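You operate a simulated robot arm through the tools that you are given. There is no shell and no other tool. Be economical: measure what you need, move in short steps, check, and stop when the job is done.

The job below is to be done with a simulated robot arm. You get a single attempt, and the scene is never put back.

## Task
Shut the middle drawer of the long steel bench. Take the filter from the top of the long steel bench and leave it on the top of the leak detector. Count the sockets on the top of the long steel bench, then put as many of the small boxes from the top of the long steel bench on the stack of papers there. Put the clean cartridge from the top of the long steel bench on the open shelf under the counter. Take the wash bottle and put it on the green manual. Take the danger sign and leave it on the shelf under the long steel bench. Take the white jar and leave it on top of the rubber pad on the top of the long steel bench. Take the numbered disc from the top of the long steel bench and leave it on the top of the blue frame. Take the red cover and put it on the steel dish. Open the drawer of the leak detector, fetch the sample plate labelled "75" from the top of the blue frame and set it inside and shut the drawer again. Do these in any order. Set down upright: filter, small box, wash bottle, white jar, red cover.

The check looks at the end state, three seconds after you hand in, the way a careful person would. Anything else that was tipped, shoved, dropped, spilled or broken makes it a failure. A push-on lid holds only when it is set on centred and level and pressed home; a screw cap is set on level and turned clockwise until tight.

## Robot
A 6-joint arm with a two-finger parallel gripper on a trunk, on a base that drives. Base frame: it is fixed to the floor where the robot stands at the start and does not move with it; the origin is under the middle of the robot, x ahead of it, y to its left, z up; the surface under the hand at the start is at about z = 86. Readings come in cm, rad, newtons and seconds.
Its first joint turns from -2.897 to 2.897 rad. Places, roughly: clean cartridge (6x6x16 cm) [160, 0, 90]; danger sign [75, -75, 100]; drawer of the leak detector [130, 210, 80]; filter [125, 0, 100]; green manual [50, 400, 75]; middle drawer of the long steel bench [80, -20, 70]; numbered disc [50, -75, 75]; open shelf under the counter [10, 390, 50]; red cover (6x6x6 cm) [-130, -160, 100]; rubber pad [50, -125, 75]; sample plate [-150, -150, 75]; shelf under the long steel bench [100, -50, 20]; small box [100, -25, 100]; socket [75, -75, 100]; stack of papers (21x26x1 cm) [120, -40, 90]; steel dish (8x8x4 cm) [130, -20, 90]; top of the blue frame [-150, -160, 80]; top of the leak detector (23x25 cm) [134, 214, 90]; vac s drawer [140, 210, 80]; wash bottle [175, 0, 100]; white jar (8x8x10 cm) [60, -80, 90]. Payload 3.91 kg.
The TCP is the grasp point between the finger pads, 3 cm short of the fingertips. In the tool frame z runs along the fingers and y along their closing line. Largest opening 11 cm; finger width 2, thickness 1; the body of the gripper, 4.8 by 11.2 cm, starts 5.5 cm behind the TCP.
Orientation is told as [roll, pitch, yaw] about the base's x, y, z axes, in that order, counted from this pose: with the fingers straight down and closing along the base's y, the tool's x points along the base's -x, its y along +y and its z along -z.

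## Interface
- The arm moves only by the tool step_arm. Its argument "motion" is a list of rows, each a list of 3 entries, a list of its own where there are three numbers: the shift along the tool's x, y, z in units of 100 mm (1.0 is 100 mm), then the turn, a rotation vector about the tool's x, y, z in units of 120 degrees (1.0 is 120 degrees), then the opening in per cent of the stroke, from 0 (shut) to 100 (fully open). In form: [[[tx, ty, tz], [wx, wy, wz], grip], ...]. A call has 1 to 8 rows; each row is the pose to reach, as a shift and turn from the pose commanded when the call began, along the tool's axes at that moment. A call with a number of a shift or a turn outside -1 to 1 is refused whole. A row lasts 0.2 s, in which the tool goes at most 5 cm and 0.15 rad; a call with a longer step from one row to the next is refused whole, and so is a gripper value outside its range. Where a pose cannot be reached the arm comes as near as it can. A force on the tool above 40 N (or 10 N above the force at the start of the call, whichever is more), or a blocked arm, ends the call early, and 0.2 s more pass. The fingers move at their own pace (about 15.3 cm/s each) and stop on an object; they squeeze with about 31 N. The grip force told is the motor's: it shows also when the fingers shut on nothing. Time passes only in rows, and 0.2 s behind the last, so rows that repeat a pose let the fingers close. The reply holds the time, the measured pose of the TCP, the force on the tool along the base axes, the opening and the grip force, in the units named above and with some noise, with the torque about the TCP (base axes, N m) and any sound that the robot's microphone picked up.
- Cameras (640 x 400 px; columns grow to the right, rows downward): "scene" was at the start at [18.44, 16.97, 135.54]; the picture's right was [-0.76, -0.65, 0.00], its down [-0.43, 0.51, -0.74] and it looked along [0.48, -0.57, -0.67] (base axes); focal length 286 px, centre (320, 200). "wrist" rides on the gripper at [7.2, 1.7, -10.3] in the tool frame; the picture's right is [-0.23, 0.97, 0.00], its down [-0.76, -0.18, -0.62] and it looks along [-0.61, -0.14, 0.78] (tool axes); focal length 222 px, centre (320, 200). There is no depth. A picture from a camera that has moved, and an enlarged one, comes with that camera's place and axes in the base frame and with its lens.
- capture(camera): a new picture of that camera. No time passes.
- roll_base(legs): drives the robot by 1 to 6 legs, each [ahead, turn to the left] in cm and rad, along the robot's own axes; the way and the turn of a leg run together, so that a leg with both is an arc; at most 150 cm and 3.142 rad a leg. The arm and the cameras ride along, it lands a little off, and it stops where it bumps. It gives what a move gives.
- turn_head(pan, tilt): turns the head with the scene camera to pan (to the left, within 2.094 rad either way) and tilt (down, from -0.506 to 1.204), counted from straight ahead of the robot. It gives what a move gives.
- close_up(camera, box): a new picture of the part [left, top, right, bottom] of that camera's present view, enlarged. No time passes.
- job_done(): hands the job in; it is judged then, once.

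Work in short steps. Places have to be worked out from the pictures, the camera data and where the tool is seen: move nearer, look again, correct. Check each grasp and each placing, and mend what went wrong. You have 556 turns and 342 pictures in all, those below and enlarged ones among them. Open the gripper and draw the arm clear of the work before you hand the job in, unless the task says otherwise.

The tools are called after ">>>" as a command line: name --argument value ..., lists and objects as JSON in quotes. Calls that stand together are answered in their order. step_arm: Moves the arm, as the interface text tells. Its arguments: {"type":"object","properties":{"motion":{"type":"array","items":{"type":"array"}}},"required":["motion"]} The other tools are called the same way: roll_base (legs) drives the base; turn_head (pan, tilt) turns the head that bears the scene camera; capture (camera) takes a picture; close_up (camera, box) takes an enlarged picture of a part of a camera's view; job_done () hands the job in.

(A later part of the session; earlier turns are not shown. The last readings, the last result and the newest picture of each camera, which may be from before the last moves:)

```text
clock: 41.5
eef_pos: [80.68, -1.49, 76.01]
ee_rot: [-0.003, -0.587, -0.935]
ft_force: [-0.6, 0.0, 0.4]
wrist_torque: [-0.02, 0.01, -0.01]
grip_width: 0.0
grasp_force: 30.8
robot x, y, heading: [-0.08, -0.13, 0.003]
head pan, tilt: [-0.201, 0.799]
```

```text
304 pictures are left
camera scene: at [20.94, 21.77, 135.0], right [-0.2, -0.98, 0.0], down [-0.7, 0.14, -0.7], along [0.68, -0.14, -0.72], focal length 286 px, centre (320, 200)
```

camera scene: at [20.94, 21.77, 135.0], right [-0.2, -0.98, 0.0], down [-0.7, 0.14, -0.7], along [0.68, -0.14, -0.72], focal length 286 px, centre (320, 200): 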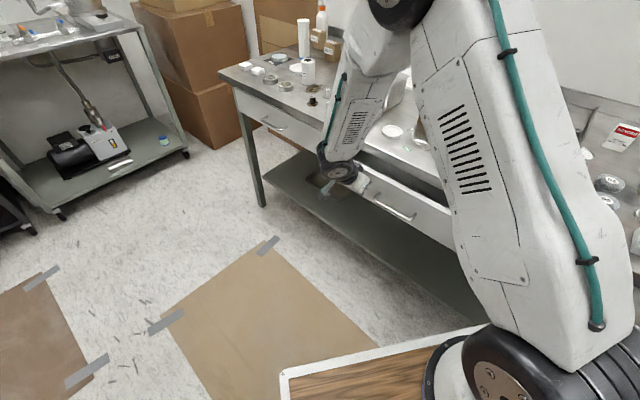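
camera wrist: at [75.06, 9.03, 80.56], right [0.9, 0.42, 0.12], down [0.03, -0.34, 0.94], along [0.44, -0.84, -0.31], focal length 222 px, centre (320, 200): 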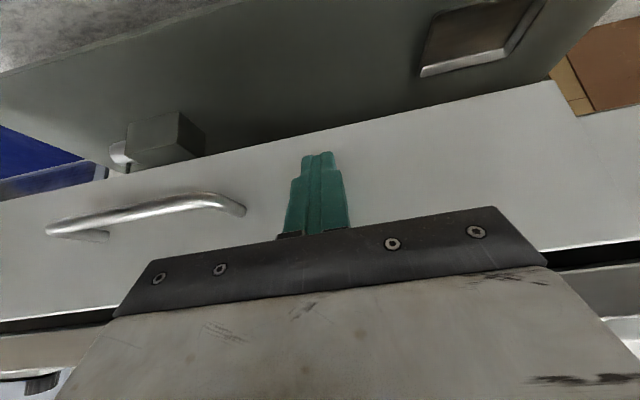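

The drawer slides in under the push. I continue until force rises.

>>> step_arm --motion '[[[-0.125, 0, 0.083], [0, 0, 0], 0], [[-0.25, 0, 0.167], [0, 0, 0], 0], [[-0.37, 0, 0.25], [0, 0, 0], 0], [[-0.5, 0, 0.333], [0, 0, 0], 0], [[-0.625, 0, 0.417], [0, 0, 0], 0], [[-0.75, 0, 0.5], [0, 0, 0], 0]]'

>>> capture --camera "wrist"

>>> capture --camera "scene"

```text
clock: 42.8
eef_pos: [84.87, -6.97, 75.89]
ee_rot: [-0.003, -0.577, -0.927]
ft_force: [-5.6, 9.0, 3.4]
wrist_torque: [0.04, 0.18, -0.02]
grip_width: 0.0
grasp_force: 30.6
robot x, y, heading: [-0.07, -0.23, 0.002]
head pan, tilt: [-0.201, 0.799]
stopped in row 6: the force on the tool passed its limit at 83 N (the readings are from after the stop); the commanded pose is now the measured one
```

```text
303 pictures are left
camera wrist: at [79.18, 3.54, 80.48], right [0.89, 0.43, 0.12], down [0.04, -0.34, 0.94], along [0.45, -0.84, -0.32], focal length 222 px, centre (320, 200)
```

wrist: 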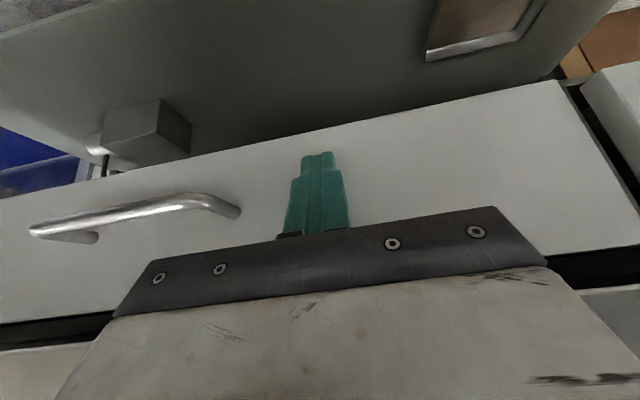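

```text
302 pictures are left
camera scene: at [20.79, 21.87, 135.0], right [-0.2, -0.98, 0.0], down [-0.7, 0.14, -0.7], along [0.68, -0.14, -0.72], focal length 286 px, centre (320, 200)
```

scene: 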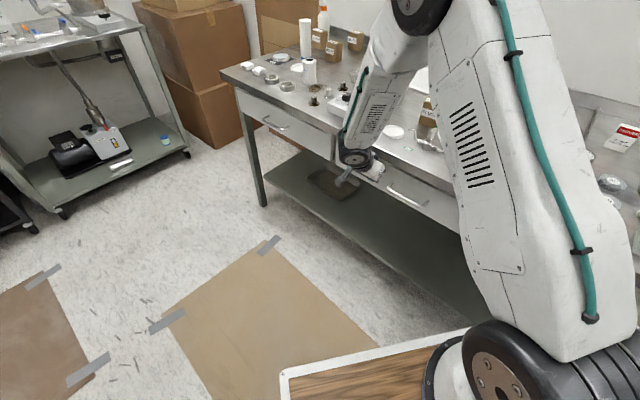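

Force limit reached: the drawer is at its stop. I back off and check that it's flush.

>>> step_arm --motion '[[[0.4, 0, -0.26], [0, 0, 0], 0], [[0.8, 0, -0.53], [0, 0, 0], 0], [[0.95, 0, -0.65], [0, 0, 0], 0]]'

>>> capture --camera "wrist"

>>> turn_head --pan -0.1 --tilt 0.8

>>> close_up --camera "scene" --box '[200, 50, 440, 200]'

```text
clock: 43.5
eef_pos: [78.0, 1.93, 76.09]
ee_rot: [-0.003, -0.578, -0.931]
ft_force: [0.6, -1.0, -0.3]
wrist_torque: [0.0, -0.03, 0.0]
grip_width: 0.0
grasp_force: 30.7
robot x, y, heading: [0.28, -0.3, 0.001]
head pan, tilt: [-0.201, 0.799]
```

```text
301 pictures are left
camera wrist: at [72.38, 12.57, 80.69], right [0.9, 0.43, 0.12], down [0.04, -0.34, 0.94], along [0.44, -0.84, -0.32], focal length 222 px, centre (320, 200)
```

wrist: 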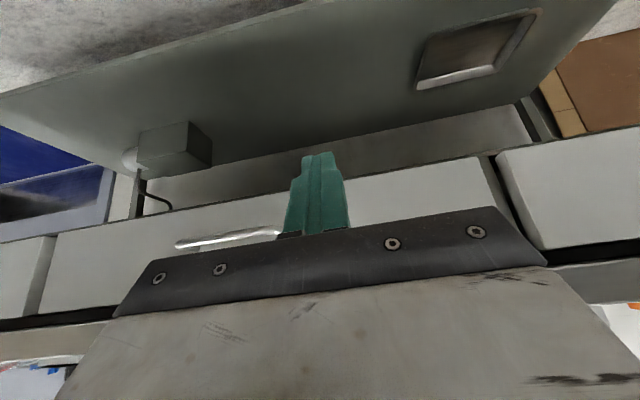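

```text
clock: 44.2
eef_pos: [78.11, 2.01, 75.98]
ee_rot: [-0.004, -0.58, -0.93]
ft_force: [0.4, 0.1, -0.6]
wrist_torque: [0.01, 0.0, -0.01]
grip_width: 0.0
grasp_force: 31.2
robot x, y, heading: [-0.05, -0.11, 0.005]
head pan, tilt: [-0.099, 0.799]
```

```text
2.67 times, centred on (320, 125) of scene
camera zoom: at [20.96, 22.64, 135.0], right [-0.1, -1.0, 0.0], down [-0.71, 0.07, -0.7], along [0.69, -0.07, -0.72], focal length 763 px, centre (320, 400)
```

zoom: 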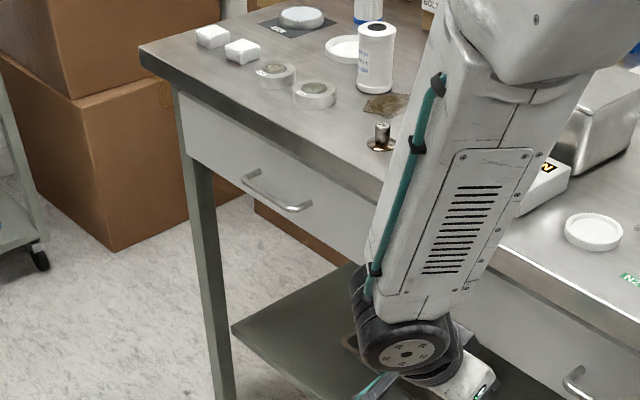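

The middle drawer sits fully in, behind its neighbours' fronts. I raise the arm and bring the tool upright, then drive.

>>> step_arm --motion '[[[-0.06, 0, -0.56], [0, 0, 0], 0], [[-0.33, 0, -0.97], [0, 0, 0], 0]]'

>>> step_arm --motion '[[[-0.27, 0, -0.42], [0, 0, 0], 0], [[-0.55, 0, -0.84], [0, 0, 0], 0]]'

>>> step_arm --motion '[[[-0.27, 0, -0.42], [0, 0, 0], 0], [[-0.55, 0, -0.84], [0, 0, 0], 0]]'

>>> step_arm --motion '[[[-0.27, 0, -0.42], [0, 0.07, 0], 0], [[-0.55, 0, -0.84], [0, 0.14, 0], 0], [[-0.55, 0, -0.84], [0, 0.21, 0], 0], [[-0.55, 0, -0.84], [0, 0.277, 0], 0]]'

>>> step_arm --motion '[[[0, 0, -0.5], [0, 0, 0], 100], [[0, 0, -1], [0, 0, 0], 100]]'

>>> roll_base --legs '[[-20, 0]]'

>>> capture --camera "scene"

```text
refused: row 1 steps farther than a row can; nothing moved
```

```text
refused: row 2 steps farther than a row can; nothing moved
```

```text
refused: row 2 steps farther than a row can; nothing moved
```

```text
refused: row 2 steps farther than a row can; nothing moved
```

```text
clock: 44.8
eef_pos: [74.6, 6.26, 84.37]
ee_rot: [-0.007, -0.581, -0.928]
ft_force: [-0.2, -0.7, -0.6]
wrist_torque: [0.0, 0.03, 0.0]
grip_width: 11.0
grasp_force: 0.1
robot x, y, heading: [0.07, 0.29, 0.007]
head pan, tilt: [-0.099, 0.799]
```

```text
clock: 46.4
eef_pos: [54.4, 6.34, 84.44]
ee_rot: [-0.004, -0.58, -0.929]
ft_force: [-0.4, -0.3, 0.1]
wrist_torque: [0.0, -0.02, -0.01]
grip_width: 10.99
grasp_force: 0.1
robot x, y, heading: [-20.4, -0.06, -0.0]
head pan, tilt: [-0.099, 0.799]
```

```text
299 pictures are left
camera scene: at [0.78, 22.56, 135.0], right [-0.1, -1.0, 0.0], down [-0.71, 0.07, -0.7], along [0.69, -0.07, -0.72], focal length 286 px, centre (320, 200)
```

scene: 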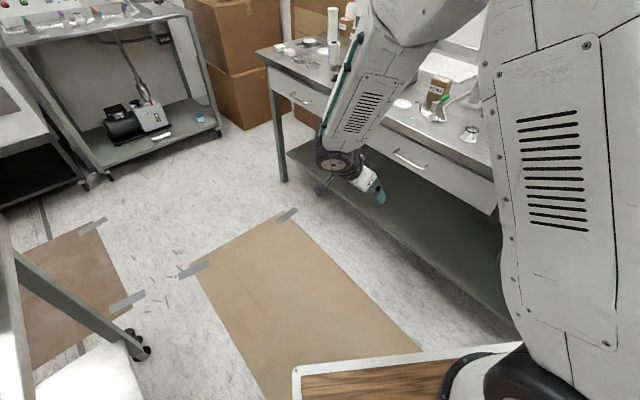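

Those rows were slightly too long and were refused; no harm done. I raise the arm in proper steps and level the tool.

>>> step_arm --motion '[[[-0.26, 0, -0.4], [0, 0, 0], 100], [[-0.52, 0, -0.8], [0, 0, 0], 100]]'

>>> step_arm --motion '[[[-0.26, 0, -0.4], [0, 0, 0], 100], [[-0.52, 0, -0.8], [0, 0, 0], 100]]'

>>> step_arm --motion '[[[-0.26, 0, -0.4], [0, 0.07, 0], 100], [[-0.52, 0, -0.8], [0, 0.14, 0], 100], [[-0.52, 0, -0.8], [0, 0.21, 0], 100], [[-0.52, 0, -0.8], [0, 0.277, 0], 100]]'

>>> step_arm --motion '[[[0, 0, -0.5], [0, 0, 0], 100], [[0, 0, -1], [0, 0, 0], 100]]'

>>> step_arm --motion '[[[0, 0, -0.5], [0, 0, 0], 100], [[0, 0, -1], [0, 0, 0], 100]]'

>>> roll_base --legs '[[0, -0.937]]'

>>> capture --camera "scene"

```text
clock: 47.0
eef_pos: [54.3, 6.35, 93.93]
ee_rot: [-0.005, -0.58, -0.93]
ft_force: [0.1, -0.1, 1.2]
wrist_torque: [0.01, 0.02, 0.0]
grip_width: 11.0
grasp_force: 0.0
robot x, y, heading: [-20.43, -0.13, 0.004]
head pan, tilt: [-0.099, 0.799]
```

```text
clock: 47.6
eef_pos: [54.69, 6.37, 103.52]
ee_rot: [-0.003, -0.58, -0.931]
ft_force: [-0.1, -0.1, 0.0]
wrist_torque: [0.0, 0.02, 0.0]
grip_width: 10.98
grasp_force: 0.1
robot x, y, heading: [-20.24, -0.17, 0.004]
head pan, tilt: [-0.099, 0.799]
```

```text
clock: 48.6
eef_pos: [54.46, 6.45, 113.13]
ee_rot: [-0.002, 0.003, -0.93]
ft_force: [0.3, 0.5, 0.0]
wrist_torque: [-0.02, 0.0, -0.03]
grip_width: 10.98
grasp_force: 0.0
robot x, y, heading: [-20.45, -0.35, 0.004]
head pan, tilt: [-0.099, 0.799]
```

```text
clock: 49.2
eef_pos: [54.6, 6.29, 123.03]
ee_rot: [-0.003, 0.001, -0.932]
ft_force: [0.2, 1.0, 0.0]
wrist_torque: [0.01, 0.03, -0.04]
grip_width: 10.99
grasp_force: 0.1
robot x, y, heading: [-19.96, 0.41, 0.005]
head pan, tilt: [-0.099, 0.799]
```

```text
clock: 49.8
eef_pos: [54.53, 6.43, 133.15]
ee_rot: [-0.003, 0.001, -0.933]
ft_force: [0.5, -0.1, -0.3]
wrist_torque: [0.0, 0.03, -0.02]
grip_width: 10.97
grasp_force: 0.0
robot x, y, heading: [-20.0, 0.1, 0.004]
head pan, tilt: [-0.099, 0.799]
```

```text
clock: 52.6
eef_pos: [29.39, -56.11, 133.07]
ee_rot: [-0.003, 0.0, -1.865]
ft_force: [-0.4, 0.6, 0.5]
wrist_torque: [-0.01, -0.01, 0.03]
grip_width: 10.99
grasp_force: 0.0
robot x, y, heading: [-20.3, -0.1, -0.932]
head pan, tilt: [-0.099, 0.799]
```

```text
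298 pictures are left
camera scene: at [10.57, -3.52, 135.0], right [-0.86, -0.51, 0.0], down [-0.37, 0.61, -0.7], along [0.36, -0.6, -0.72], focal length 286 px, centre (320, 200)
```

scene: 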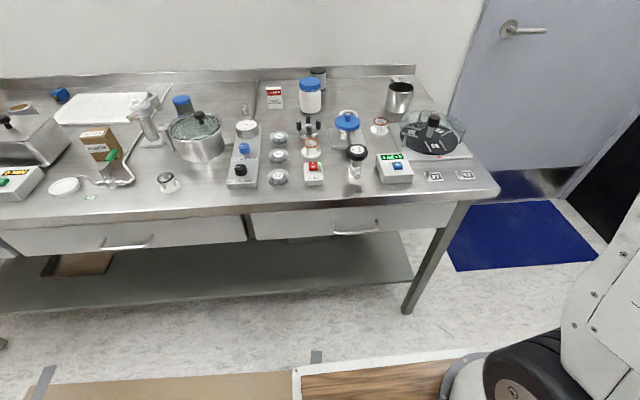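

A clear view of the bench. I take enlarged pictures to count sockets and check items.

>>> close_up --camera "scene" --box '[210, 60, 370, 160]'

>>> close_up --camera "scene" --box '[340, 60, 500, 160]'

>>> close_up --camera "scene" --box '[80, 80, 240, 180]'

>>> turn_head --pan 0.5 --tilt 0.6

>>> capture --camera "scene"

```text
4.00 times, centred on (290, 110) of scene
camera zoom: at [10.57, -3.52, 135.0], right [-0.86, -0.51, 0.0], down [-0.37, 0.61, -0.7], along [0.36, -0.6, -0.72], focal length 1145 px, centre (440, 560)
```

zoom: 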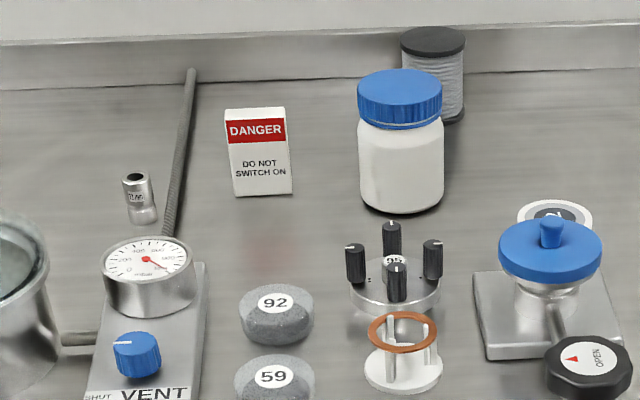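

```text
4.00 times, centred on (420, 110) of scene
camera zoom: at [10.57, -3.52, 135.0], right [-0.86, -0.51, 0.0], down [-0.37, 0.61, -0.7], along [0.36, -0.6, -0.72], focal length 1145 px, centre (-80, 560)
```

zoom: 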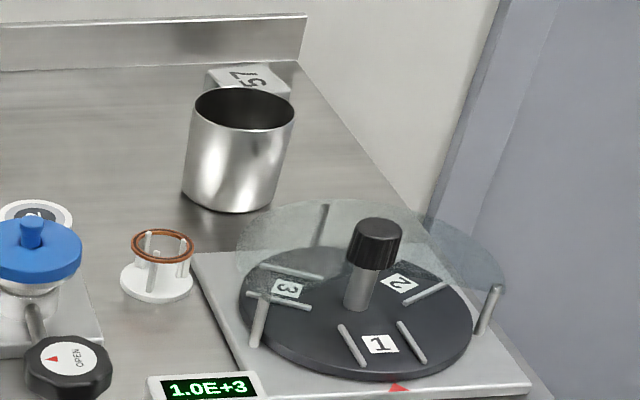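

```text
4.00 times, centred on (160, 130) of scene
camera zoom: at [10.57, -3.52, 135.0], right [-0.86, -0.51, 0.0], down [-0.37, 0.61, -0.7], along [0.36, -0.6, -0.72], focal length 1145 px, centre (960, 480)
```

zoom: 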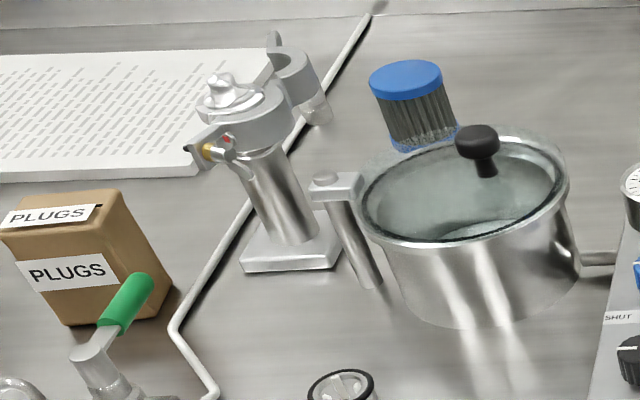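

```text
clock: 53.6
eef_pos: [29.52, -56.25, 133.09]
ee_rot: [-0.004, 0.001, -1.864]
ft_force: [0.2, 0.8, -0.5]
wrist_torque: [-0.03, -0.03, -0.02]
grip_width: 10.99
grasp_force: 0.1
robot x, y, heading: [-20.25, -0.27, -0.93]
head pan, tilt: [0.499, 0.6]
```

```text
294 pictures are left
camera scene: at [14.45, -0.31, 136.69], right [-0.42, -0.91, 0.0], down [-0.51, 0.24, -0.82], along [0.75, -0.35, -0.57], focal length 286 px, centre (320, 200)
```

scene: 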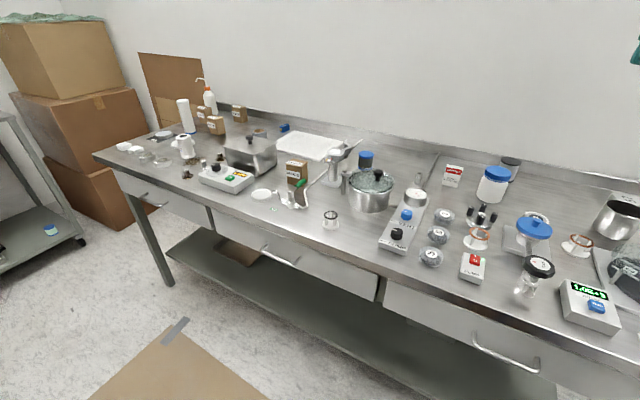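

I drive forward 15 cm, then align the tool with the bench again to look down on the right-hand area.

>>> roll_base --legs '[[15, 0]]'

>>> step_arm --motion '[[[0, 0, 0], [0, 0, -0.07], 100], [[0, 0, 0], [0, 0, -0.14], 100], [[0, 0, 0], [0, 0, -0.21], 100], [[0, 0, 0], [0, 0, -0.28], 100], [[0, 0, 0], [0, 0, -0.35], 100], [[0, 0, 0], [0, 0, -0.42], 100], [[0, 0, 0], [0, 0, -0.444], 100]]'

>>> capture --camera "wrist"

>>> turn_head --pan -0.2 --tilt 0.7

>>> capture --camera "scene"

```text
clock: 55.0
eef_pos: [38.49, -68.45, 133.04]
ee_rot: [-0.005, 0.0, -1.865]
ft_force: [0.1, -0.5, 0.4]
wrist_torque: [0.02, -0.01, -0.01]
grip_width: 10.99
grasp_force: 0.0
robot x, y, heading: [-11.43, -12.63, -0.933]
head pan, tilt: [0.499, 0.6]
```

```text
clock: 56.6
eef_pos: [38.51, -68.53, 133.03]
ee_rot: [-0.001, 0.003, -0.932]
ft_force: [-0.2, 1.2, -0.3]
wrist_torque: [0.03, -0.04, 0.02]
grip_width: 10.98
grasp_force: 0.0
robot x, y, heading: [-11.21, -12.15, -0.925]
head pan, tilt: [0.499, 0.6]
```

```text
293 pictures are left
camera wrist: at [35.66, -61.54, 143.31], right [0.92, 0.4, 0.0], down [0.31, -0.72, 0.62], along [0.25, -0.57, -0.78], focal length 222 px, centre (320, 200)
```

wrist: 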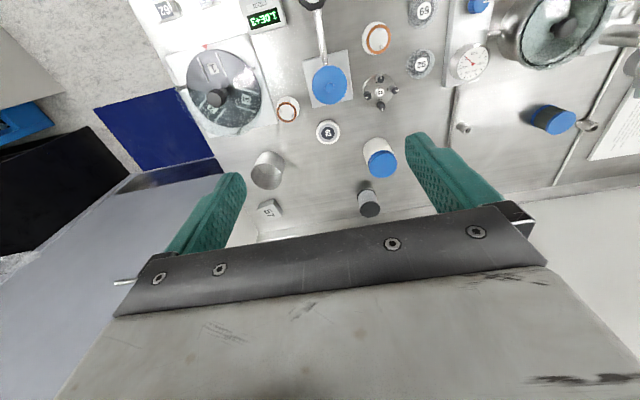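

```text
clock: 57.7
eef_pos: [38.61, -68.47, 133.02]
ee_rot: [-0.002, 0.003, -0.934]
ft_force: [-0.5, 0.7, 0.3]
wrist_torque: [-0.02, 0.05, -0.01]
grip_width: 10.98
grasp_force: 0.1
robot x, y, heading: [-10.88, -11.95, -0.926]
head pan, tilt: [-0.201, 0.7]
```

```text
292 pictures are left
camera scene: at [19.12, -16.5, 135.83], right [-0.9, -0.43, 0.0], down [-0.27, 0.58, -0.76], along [0.33, -0.69, -0.64], focal length 286 px, centre (320, 200)
```

scene: 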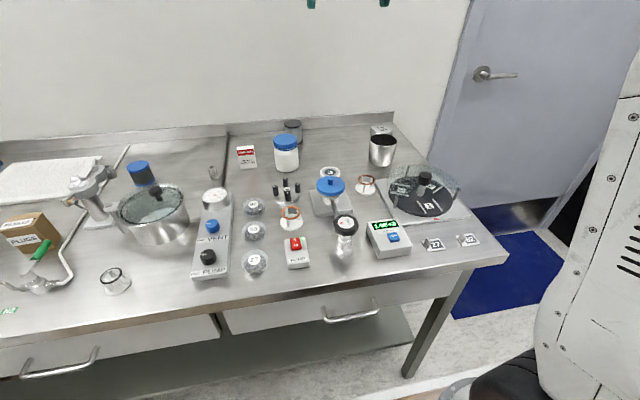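

I enlarge the pad "57", the socket and the piece near the blue filter.

>>> close_up --camera "wrist" --box '[230, 110, 420, 230]'

>>> close_up --camera "wrist" --box '[440, 60, 640, 185]'

>>> close_up --camera "scene" --box '[80, 130, 280, 255]'

>>> close_up --camera "scene" --box '[350, 110, 430, 160]'

```text
3.33 times, centred on (325, 170) of wrist
camera zoom: at [35.67, -61.53, 143.31], right [0.92, 0.4, 0.0], down [0.31, -0.72, 0.62], along [0.24, -0.57, -0.78], focal length 740 px, centre (303, 300)
```

zoom: 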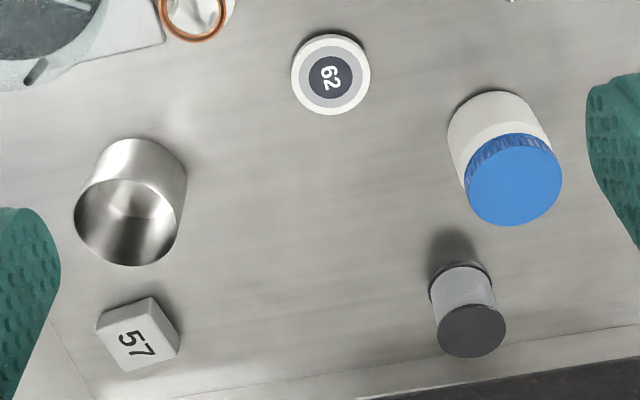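

```text
3.20 times, centred on (540, 122) of wrist
camera zoom: at [35.67, -61.53, 143.31], right [0.92, 0.4, 0.0], down [0.31, -0.72, 0.62], along [0.24, -0.57, -0.78], focal length 711 px, centre (-384, 448)
```

zoom: 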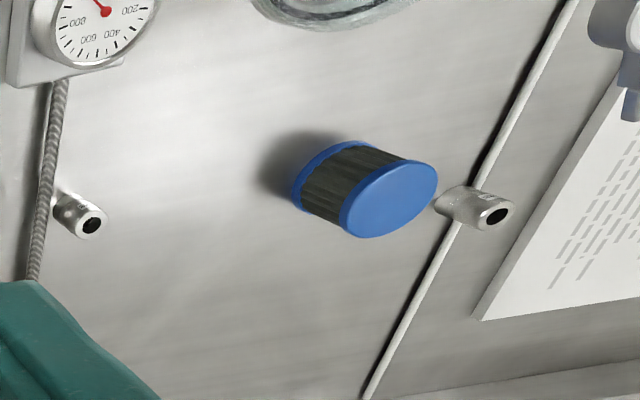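

```text
3.20 times, centred on (180, 192) of scene
camera zoom: at [19.12, -16.5, 135.83], right [-0.9, -0.43, 0.0], down [-0.27, 0.58, -0.76], along [0.33, -0.69, -0.64], focal length 916 px, centre (768, 224)
```

zoom: 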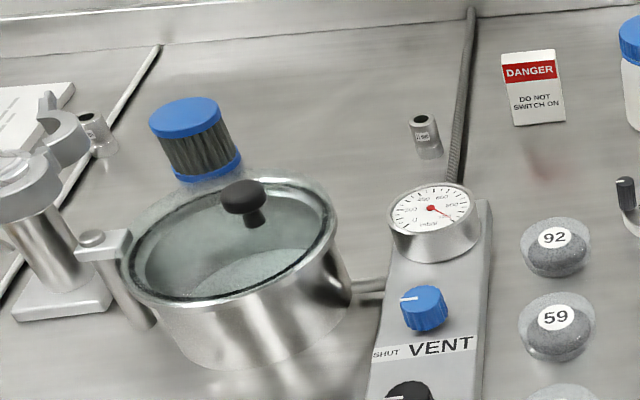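

```text
8.00 times, centred on (390, 135) of scene
camera zoom: at [19.12, -16.5, 135.83], right [-0.9, -0.43, 0.0], down [-0.27, 0.58, -0.76], along [0.33, -0.69, -0.64], focal length 2290 px, centre (-240, 720)
```

zoom: 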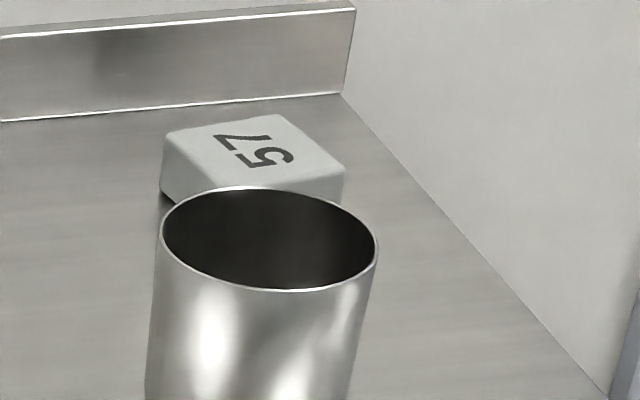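

Two sockets so far (beside the gauge, and by the clamp). Now the white jar at about (60, -80): I bring the tool over it.

>>> step_arm --motion '[[[-0.4, 0.2, 0.15], [0, 0, 0], 100], [[-0.8, 0.4, 0.3], [0, 0, 0], 100]]'

>>> step_arm --motion '[[[-0.4, 0.2, 0.15], [0, 0, 0], 100], [[-0.8, 0.4, 0.3], [0, 0, 0], 100]]'

>>> step_arm --motion '[[[-0.3, 0.1, 0.3], [0, 0, 0], 100], [[-0.587, 0.257, 0.7], [0, 0, 0], 100]]'

>>> capture --camera "wrist"

>>> capture --camera "scene"

```text
clock: 58.3
eef_pos: [46.33, -72.39, 130.12]
ee_rot: [-0.001, 0.001, -0.935]
ft_force: [-0.3, -0.2, 1.2]
wrist_torque: [-0.07, -0.07, -0.01]
grip_width: 10.99
grasp_force: 0.1
robot x, y, heading: [-10.92, -12.08, -0.935]
head pan, tilt: [-0.201, 0.7]
```

```text
clock: 58.9
eef_pos: [54.35, -76.46, 127.12]
ee_rot: [0.0, 0.001, -0.934]
ft_force: [-1.5, 1.2, 0.2]
wrist_torque: [-0.03, -0.07, -0.01]
grip_width: 11.01
grasp_force: 0.0
robot x, y, heading: [-11.1, -11.83, -0.93]
head pan, tilt: [-0.201, 0.7]
```

```text
refused: row 2 steps farther than a row can; nothing moved
```

```text
287 pictures are left
camera wrist: at [51.43, -69.51, 137.44], right [0.92, 0.4, 0.0], down [0.31, -0.72, 0.62], along [0.25, -0.57, -0.78], focal length 222 px, centre (320, 200)
```

wrist: 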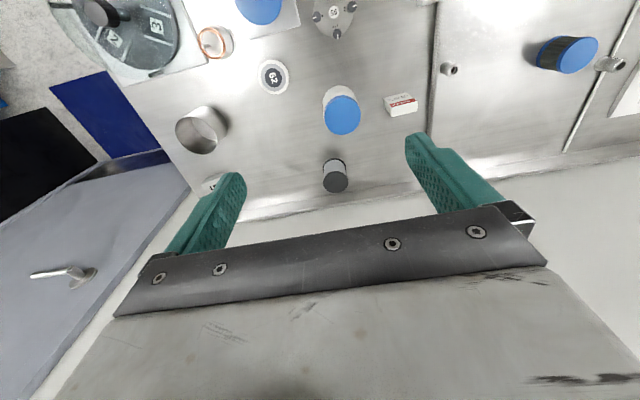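

```text
286 pictures are left
camera scene: at [19.05, -16.45, 135.84], right [-0.91, -0.42, 0.0], down [-0.27, 0.58, -0.77], along [0.33, -0.69, -0.64], focal length 286 px, centre (320, 200)
```

scene: 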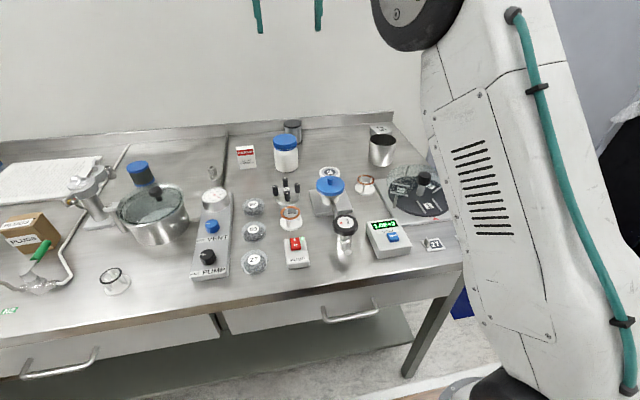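

Jar top now judged at (60.5, -79.8). I shift over it and descend part way.

>>> step_arm --motion '[[[-0.32, 0.15, 0.2], [0, 0, 0], 100], [[-0.634, 0.296, 0.4], [0, 0, 0], 100], [[-0.634, 0.296, 0.85], [0, 0, 0], 100]]'

>>> step_arm --motion '[[[0, 0, 0.5], [0, 0, 0], 100], [[0, 0, 0.9], [0, 0, 0], 100]]'

>>> capture --camera "wrist"

>>> capture --camera "scene"

```text
clock: 59.7
eef_pos: [60.51, -79.79, 118.51]
ee_rot: [-0.002, 0.004, -0.934]
ft_force: [-1.0, 0.7, 1.1]
wrist_torque: [-0.04, -0.01, -0.03]
grip_width: 11.0
grasp_force: 0.0
out of reach, approached as far as the arm can: row 2
robot x, y, heading: [-10.99, -12.25, -0.925]
head pan, tilt: [-0.201, 0.7]
```

```text
clock: 60.3
eef_pos: [60.44, -79.82, 109.39]
ee_rot: [-0.001, 0.001, -0.936]
ft_force: [0.3, 0.2, 0.2]
wrist_torque: [0.01, -0.01, 0.02]
grip_width: 11.0
grasp_force: 0.2
robot x, y, heading: [-11.29, -12.11, -0.931]
head pan, tilt: [-0.201, 0.7]
```

```text
285 pictures are left
camera wrist: at [57.6, -72.92, 119.75], right [0.92, 0.4, 0.0], down [0.31, -0.72, 0.62], along [0.25, -0.57, -0.78], focal length 222 px, centre (320, 200)
```

wrist: 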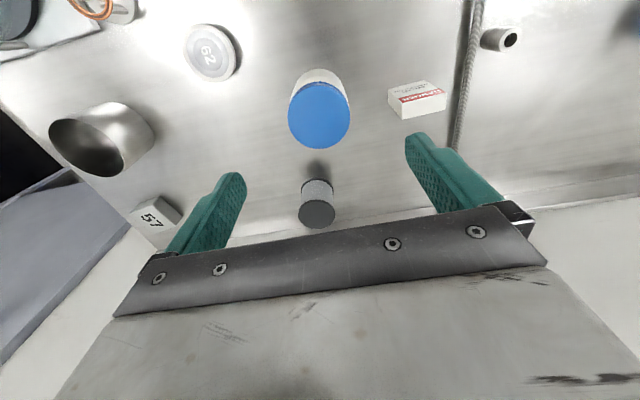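

```text
284 pictures are left
camera scene: at [19.11, -16.49, 135.83], right [-0.91, -0.43, 0.0], down [-0.27, 0.58, -0.76], along [0.33, -0.69, -0.64], focal length 286 px, centre (320, 200)
```

scene: 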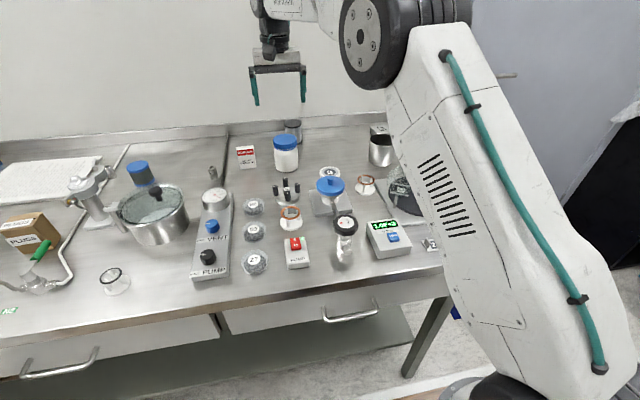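

The jar is centred beneath the gripper. Descending to grasp height.

>>> step_arm --motion '[[[0, 0, 0.45], [0, 0, 0], 100], [[0, 0, 0.9], [0, 0, 0], 100]]'

>>> step_arm --motion '[[[0, 0, 0.3], [0, 0, 0], 100], [[0, 0, 0.6], [0, 0, 0], 100], [[0, 0, 0.8], [0, 0, 0], 100]]'

>>> step_arm --motion '[[[0, 0, 0], [0, 0, 0], 0], [[0, 0, 0], [0, 0, 0], 0], [[0, 0, 0], [0, 0, 0], 0]]'

>>> capture --camera "wrist"

```text
clock: 60.9
eef_pos: [60.45, -79.88, 100.69]
ee_rot: [-0.002, 0.002, -0.934]
ft_force: [-0.8, -0.6, 0.9]
wrist_torque: [0.0, -0.02, -0.01]
grip_width: 11.0
grasp_force: 0.0
robot x, y, heading: [-10.8, -12.37, -0.929]
head pan, tilt: [-0.201, 0.7]
```

```text
clock: 61.7
eef_pos: [60.6, -79.81, 92.51]
ee_rot: [-0.002, 0.002, -0.936]
ft_force: [0.1, 0.1, 0.4]
wrist_torque: [0.01, 0.02, -0.01]
grip_width: 11.0
grasp_force: 0.0
robot x, y, heading: [-11.11, -12.63, -0.936]
head pan, tilt: [-0.201, 0.7]
```

```text
clock: 62.5
eef_pos: [60.5, -79.81, 92.52]
ee_rot: [-0.002, 0.001, -0.936]
ft_force: [-0.3, -1.2, 1.6]
wrist_torque: [-0.02, -0.02, -0.02]
grip_width: 7.06
grasp_force: 30.9
robot x, y, heading: [-11.08, -12.68, -0.931]
head pan, tilt: [-0.201, 0.7]
```

```text
283 pictures are left
camera wrist: at [57.65, -72.93, 102.78], right [0.92, 0.4, 0.0], down [0.31, -0.72, 0.62], along [0.24, -0.57, -0.78], focal length 222 px, centre (320, 200)
```

wrist: 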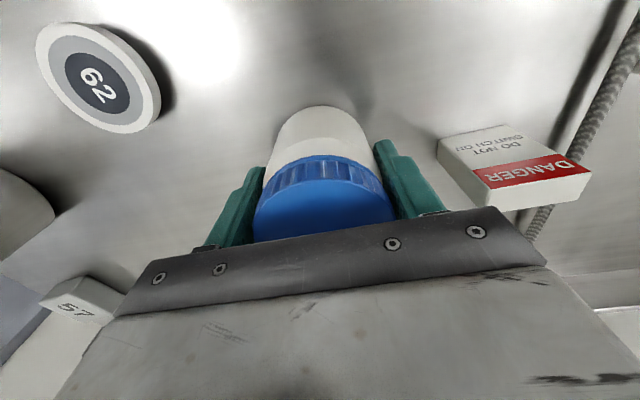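

The jar is held (7 cm). I lift it and carry it toward the pad, stopping short to measure the pad.

>>> step_arm --motion '[[[0, 0, -0.45], [0, 0, 0], 0], [[0, 0, -0.9], [0, 0, 0], 0]]'

>>> step_arm --motion '[[[0, 0, -0.45], [0, 0, 0], 0], [[0, 0, -0.9], [0, 0, 0], 0]]'

>>> step_arm --motion '[[[-0.2, -0.45, 0], [0, 0, 0], 0], [[-0.4, -0.9, 0], [0, 0, 0], 0]]'

>>> step_arm --motion '[[[-0.2, -0.45, 0], [0, 0, 0], 0], [[-0.4, -0.9, 0], [0, 0, 0], 0]]'

>>> step_arm --motion '[[[-0.2, -0.3, 0], [0, 0, 0], 0], [[-0.4, -0.6, 0], [0, 0, 0], 0]]'

>>> capture --camera "wrist"

>>> capture --camera "scene"

```text
clock: 63.1
eef_pos: [60.55, -79.89, 101.5]
ee_rot: [-0.002, 0.003, -0.935]
ft_force: [0.7, 0.8, -1.6]
wrist_torque: [0.06, 0.01, 0.02]
grip_width: 7.07
grasp_force: 30.4
robot x, y, heading: [-11.03, -11.97, -0.929]
head pan, tilt: [-0.201, 0.7]
```

```text
clock: 63.7
eef_pos: [60.54, -79.87, 110.54]
ee_rot: [-0.001, 0.003, -0.935]
ft_force: [0.0, 0.1, -1.9]
wrist_torque: [-0.01, 0.0, 0.01]
grip_width: 7.01
grasp_force: 30.5
robot x, y, heading: [-10.89, -12.14, -0.928]
head pan, tilt: [-0.201, 0.7]
```

```text
clock: 64.3
eef_pos: [55.86, -88.44, 110.51]
ee_rot: [-0.003, 0.002, -0.933]
ft_force: [0.1, 0.4, -0.5]
wrist_torque: [-0.08, 0.05, -0.02]
grip_width: 7.04
grasp_force: 31.0
robot x, y, heading: [-11.2, -12.31, -0.927]
head pan, tilt: [-0.201, 0.7]
```

```text
clock: 64.9
eef_pos: [50.52, -96.76, 110.5]
ee_rot: [-0.001, 0.001, -0.935]
ft_force: [-0.2, 0.1, 0.4]
wrist_torque: [-0.07, 0.03, 0.0]
grip_width: 7.03
grasp_force: 31.0
out of reach, approached as far as the arm can: row 2
robot x, y, heading: [-11.1, -12.3, -0.93]
head pan, tilt: [-0.201, 0.7]
```

```text
clock: 65.5
eef_pos: [47.32, -99.85, 109.4]
ee_rot: [-0.003, 0.004, -0.933]
ft_force: [0.2, 0.6, -1.0]
wrist_torque: [0.02, -0.02, 0.0]
grip_width: 7.05
grasp_force: 30.9
out of reach, approached as far as the arm can: row 1, 2
robot x, y, heading: [-11.3, -12.59, -0.93]
head pan, tilt: [-0.201, 0.7]
```

```text
282 pictures are left
camera wrist: at [44.46, -92.88, 119.76], right [0.92, 0.4, 0.0], down [0.31, -0.72, 0.62], along [0.24, -0.57, -0.78], focal length 222 px, centre (320, 200)
```

wrist: 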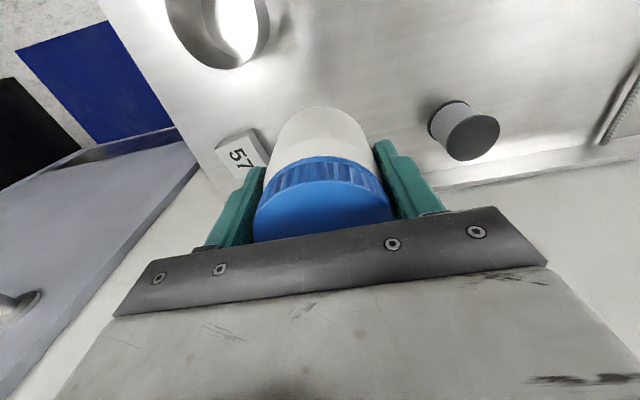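

```text
281 pictures are left
camera scene: at [19.12, -16.5, 135.83], right [-0.91, -0.43, 0.0], down [-0.27, 0.58, -0.76], along [0.33, -0.69, -0.64], focal length 286 px, centre (320, 200)
```

scene: 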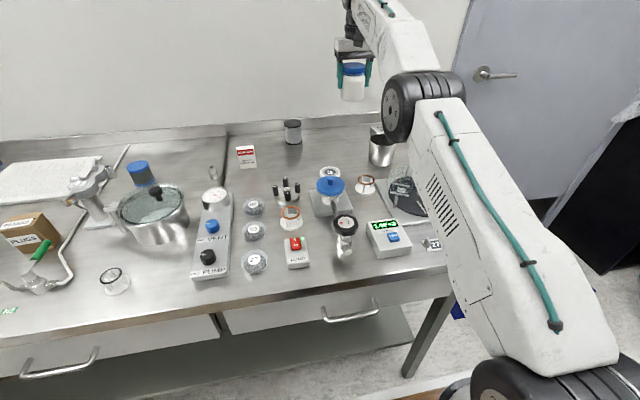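

The arm is at its height limit here. I lower to about z = 100 and see where the commanded pose stands.

>>> step_arm --motion '[[[0.1, 0, 0.4], [0, 0, 0], 0], [[0.1, 0, 0.8], [0, 0, 0], 0]]'

```text
clock: 66.1
eef_pos: [46.67, -99.1, 101.61]
ee_rot: [0.0, 0.003, -0.934]
ft_force: [0.2, 0.5, -0.8]
wrist_torque: [-0.01, -0.03, 0.04]
grip_width: 7.06
grasp_force: 31.7
robot x, y, heading: [-11.1, -12.08, -0.93]
head pan, tilt: [-0.201, 0.7]
```

Now across to above the pad at about (39.4, -112.2), staying at z ≈ 100.

>>> step_arm --motion '[[[-0.2, -0.35, 0.05], [0, 0, 0], 0], [[-0.4, -0.7, 0.1], [0, 0, 0], 0]]'

>>> step_arm --motion '[[[-0.1, -0.33, 0.05], [0, 0, 0], 0], [[-0.22, -0.66, 0.1], [0, 0, 0], 0]]'

>>> capture --camera "wrist"

>>> close_up --camera "scene" --box '[320, 60, 480, 160]'

```text
clock: 66.7
eef_pos: [43.09, -105.44, 100.64]
ee_rot: [-0.001, 0.003, -0.934]
ft_force: [0.0, 0.5, -0.3]
wrist_torque: [-0.07, 0.04, 0.02]
grip_width: 7.04
grasp_force: 31.3
out of reach, approached as far as the arm can: row 2
robot x, y, heading: [-10.91, -12.38, -0.933]
head pan, tilt: [-0.201, 0.7]
```

```text
clock: 67.3
eef_pos: [39.82, -107.53, 99.59]
ee_rot: [-0.001, 0.004, -0.932]
ft_force: [-0.3, 0.6, -0.6]
wrist_torque: [0.0, 0.03, 0.01]
grip_width: 7.03
grasp_force: 30.8
out of reach, approached as far as the arm can: row 1, 2
robot x, y, heading: [-11.12, -12.46, -0.928]
head pan, tilt: [-0.201, 0.7]
```

```text
280 pictures are left
camera wrist: at [36.93, -100.67, 109.99], right [0.92, 0.4, 0.0], down [0.31, -0.72, 0.62], along [0.24, -0.57, -0.78], focal length 222 px, centre (320, 200)
```

wrist: 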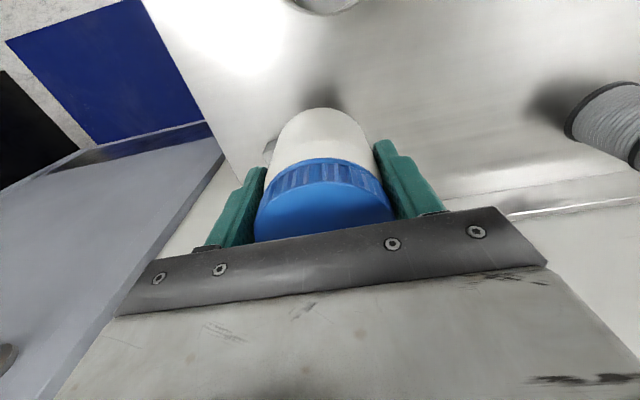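

```text
4.00 times, centred on (400, 110) of scene
camera zoom: at [19.13, -16.52, 135.82], right [-0.91, -0.43, 0.0], down [-0.27, 0.58, -0.76], along [0.33, -0.69, -0.64], focal length 1145 px, centre (0, 560)
```

zoom: 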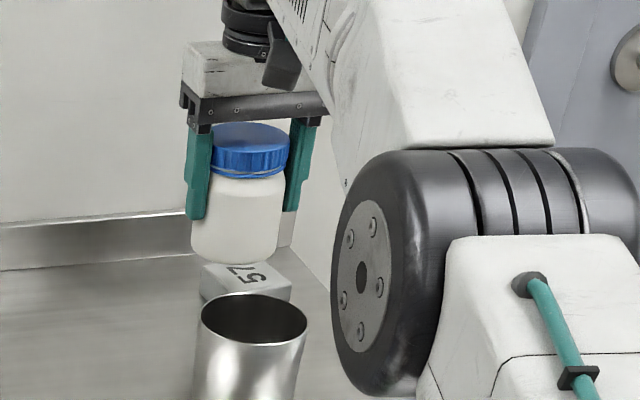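

The arm is at its reach limit short of the pad, so I drive 5 cm forward with the jar held above.

>>> roll_base --legs '[[5, 0]]'

>>> capture --camera "wrist"

>>> close_up --camera "scene" --box '[320, 60, 480, 160]'

```text
clock: 68.2
eef_pos: [42.76, -111.68, 99.73]
ee_rot: [-0.002, 0.004, -0.935]
ft_force: [-0.6, 0.3, 0.2]
wrist_torque: [0.02, 0.02, -0.04]
grip_width: 7.04
grasp_force: 30.7
robot x, y, heading: [-8.56, -16.52, -0.933]
head pan, tilt: [-0.201, 0.7]
```

```text
278 pictures are left
camera wrist: at [39.89, -104.76, 110.01], right [0.92, 0.4, 0.0], down [0.31, -0.72, 0.62], along [0.24, -0.57, -0.78], focal length 222 px, centre (320, 200)
```

wrist: 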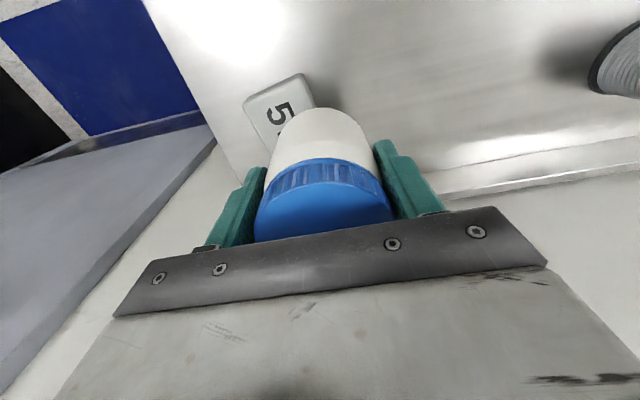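

```text
4.00 times, centred on (400, 110) of scene
camera zoom: at [22.14, -20.6, 135.82], right [-0.91, -0.42, 0.0], down [-0.27, 0.58, -0.76], along [0.32, -0.69, -0.64], focal length 1145 px, centre (0, 560)
```

zoom: 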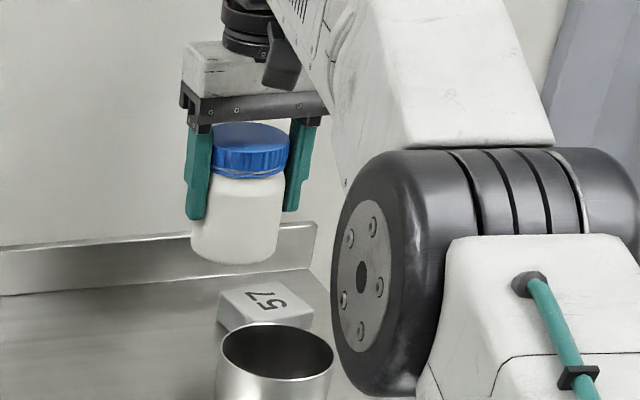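

Pad top centre is judged at about (39.5, -112.5). I shift there, then look again.

>>> step_arm --motion '[[[0.06, -0.16, 0], [0, 0, 0], 0], [[0.128, -0.31, 0], [0, 0, 0], 0], [[0.128, -0.31, 0.2], [0, 0, 0], 0]]'

>>> capture --camera "wrist"

>>> close_up --camera "scene" --box '[340, 80, 420, 130]'

```text
clock: 69.0
eef_pos: [39.57, -112.5, 97.85]
ee_rot: [-0.003, 0.003, -0.937]
ft_force: [-0.1, 0.2, -1.1]
wrist_torque: [-0.01, -0.03, 0.02]
grip_width: 7.04
grasp_force: 30.9
robot x, y, heading: [-7.97, -16.42, -0.929]
head pan, tilt: [-0.201, 0.7]
```

```text
276 pictures are left
camera wrist: at [36.6, -105.52, 108.12], right [0.92, 0.4, 0.0], down [0.31, -0.72, 0.62], along [0.24, -0.57, -0.78], focal length 222 px, centre (320, 200)
```

wrist: 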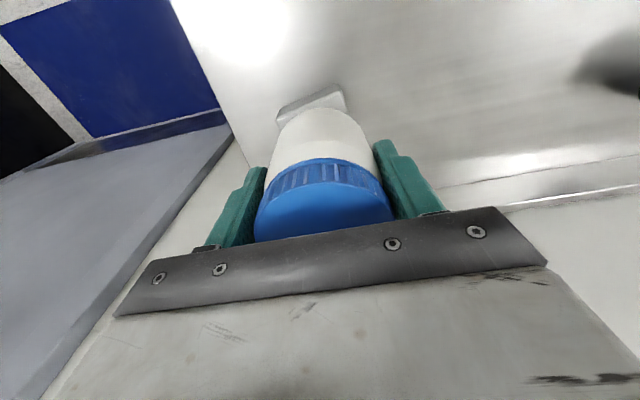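

```text
8.00 times, centred on (380, 105) of scene
camera zoom: at [22.14, -20.59, 135.83], right [-0.91, -0.42, 0.0], down [-0.27, 0.58, -0.76], along [0.32, -0.69, -0.64], focal length 2290 px, centre (-160, 960)
```

zoom: 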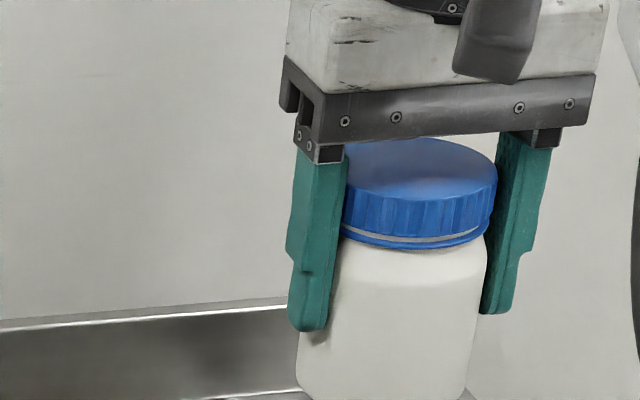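

The jar is centred over the pad. I lower it gently.

>>> step_arm --motion '[[[0, 0, 0.08], [0, 0, 0], 0], [[0, 0, 0.14], [0, 0, 0], 0], [[0, 0, 0.18], [0, 0, 0], 0], [[0, 0, 0.21], [0, 0, 0], 0]]'

>>> close_up --camera "scene" --box '[340, 90, 420, 140]'

```text
clock: 70.0
eef_pos: [39.52, -112.39, 95.6]
ee_rot: [-0.002, 0.002, -0.935]
ft_force: [0.3, -0.6, -0.1]
wrist_torque: [-0.02, 0.0, 0.0]
grip_width: 7.02
grasp_force: 30.6
robot x, y, heading: [-7.94, -16.35, -0.933]
head pan, tilt: [-0.201, 0.7]
```

```text
8.00 times, centred on (380, 115) of scene
camera zoom: at [22.14, -20.6, 135.83], right [-0.91, -0.42, 0.0], down [-0.27, 0.58, -0.76], along [0.32, -0.69, -0.64], focal length 2290 px, centre (-160, 880)
```

zoom: 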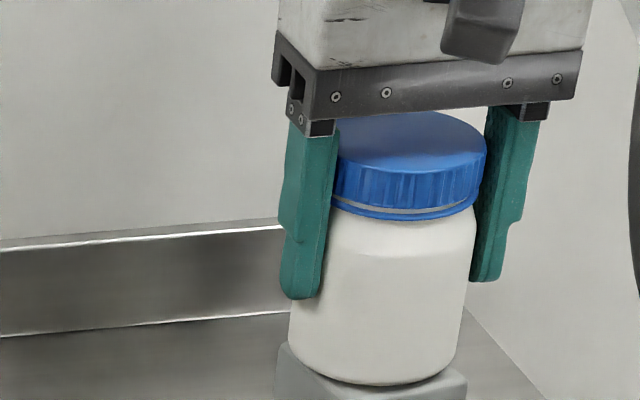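

Nicely centred; I lower on until the contact force shows.

>>> step_arm --motion '[[[0, 0, 0.03], [0, 0, 0], 0], [[0, 0, 0.06], [0, 0, 0], 0]]'

>>> step_arm --motion '[[[0, 0, 0.03], [0, 0, 0], 0], [[0, 0, 0.05], [0, 0, 0], 0]]'

>>> close_up --camera "scene" --box '[340, 90, 420, 140]'

```text
clock: 70.6
eef_pos: [39.58, -112.5, 95.47]
ee_rot: [-0.001, -0.002, -0.936]
ft_force: [-2.0, 1.9, 20.0]
wrist_torque: [0.21, -0.26, 0.05]
grip_width: 7.03
grasp_force: 30.7
robot x, y, heading: [-8.33, -16.21, -0.929]
head pan, tilt: [-0.201, 0.7]
```

```text
clock: 71.1
eef_pos: [39.57, -112.56, 95.42]
ee_rot: [-0.003, -0.009, -0.936]
ft_force: [-0.1, 2.6, 11.5]
wrist_torque: [0.3, -0.11, 0.06]
grip_width: 7.01
grasp_force: 31.2
robot x, y, heading: [-8.34, -16.42, -0.929]
head pan, tilt: [-0.201, 0.7]
stopped in row 2: the force on the tool passed its limit at 43 N (the readings are from after the stop); the commanded pose is now the measured one
```

```text
8.00 times, centred on (380, 115) of scene
camera zoom: at [22.11, -20.54, 135.83], right [-0.91, -0.42, 0.0], down [-0.27, 0.58, -0.77], along [0.32, -0.69, -0.64], focal length 2290 px, centre (-160, 880)
```

zoom: 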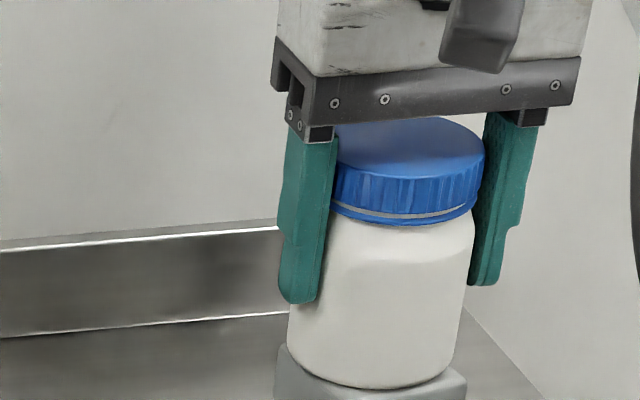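

On the pad. I release and rise straight up.

>>> step_arm --motion '[[[0, 0, 0], [0, 0, 0], 100], [[0, 0, 0], [0, 0, 0], 100], [[0, 0, 0], [0, 0, 0], 100]]'

>>> step_arm --motion '[[[0.1, 0, -0.4], [0, 0, 0], 100], [[0.3, 0, -0.8], [0, 0, 0], 100]]'

>>> capture --camera "wrist"

```text
clock: 71.9
eef_pos: [39.58, -112.54, 95.27]
ee_rot: [-0.003, -0.004, -0.936]
ft_force: [-0.7, 0.2, 0.2]
wrist_torque: [0.01, 0.03, -0.01]
grip_width: 11.0
grasp_force: 0.1
robot x, y, heading: [-8.24, -16.51, -0.93]
head pan, tilt: [-0.201, 0.7]
```

```text
clock: 72.5
eef_pos: [37.79, -110.04, 102.92]
ee_rot: [-0.002, -0.003, -0.935]
ft_force: [0.6, -0.1, -1.6]
wrist_torque: [0.05, -0.01, 0.0]
grip_width: 11.02
grasp_force: 0.1
robot x, y, heading: [-8.14, -16.33, -0.932]
head pan, tilt: [-0.201, 0.7]
```

```text
272 pictures are left
camera wrist: at [34.9, -103.1, 113.25], right [0.92, 0.4, 0.0], down [0.31, -0.72, 0.63], along [0.25, -0.58, -0.78], focal length 222 px, centre (320, 200)
```

wrist: 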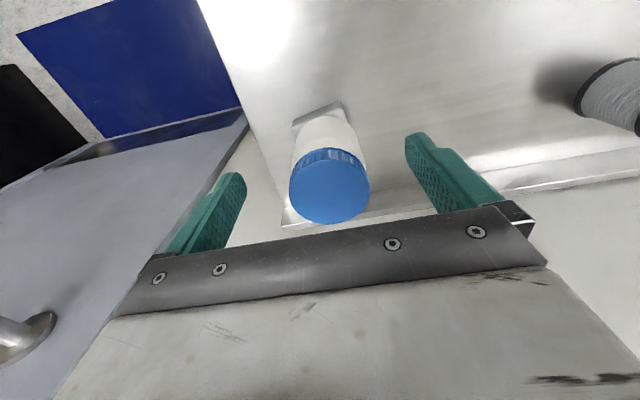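

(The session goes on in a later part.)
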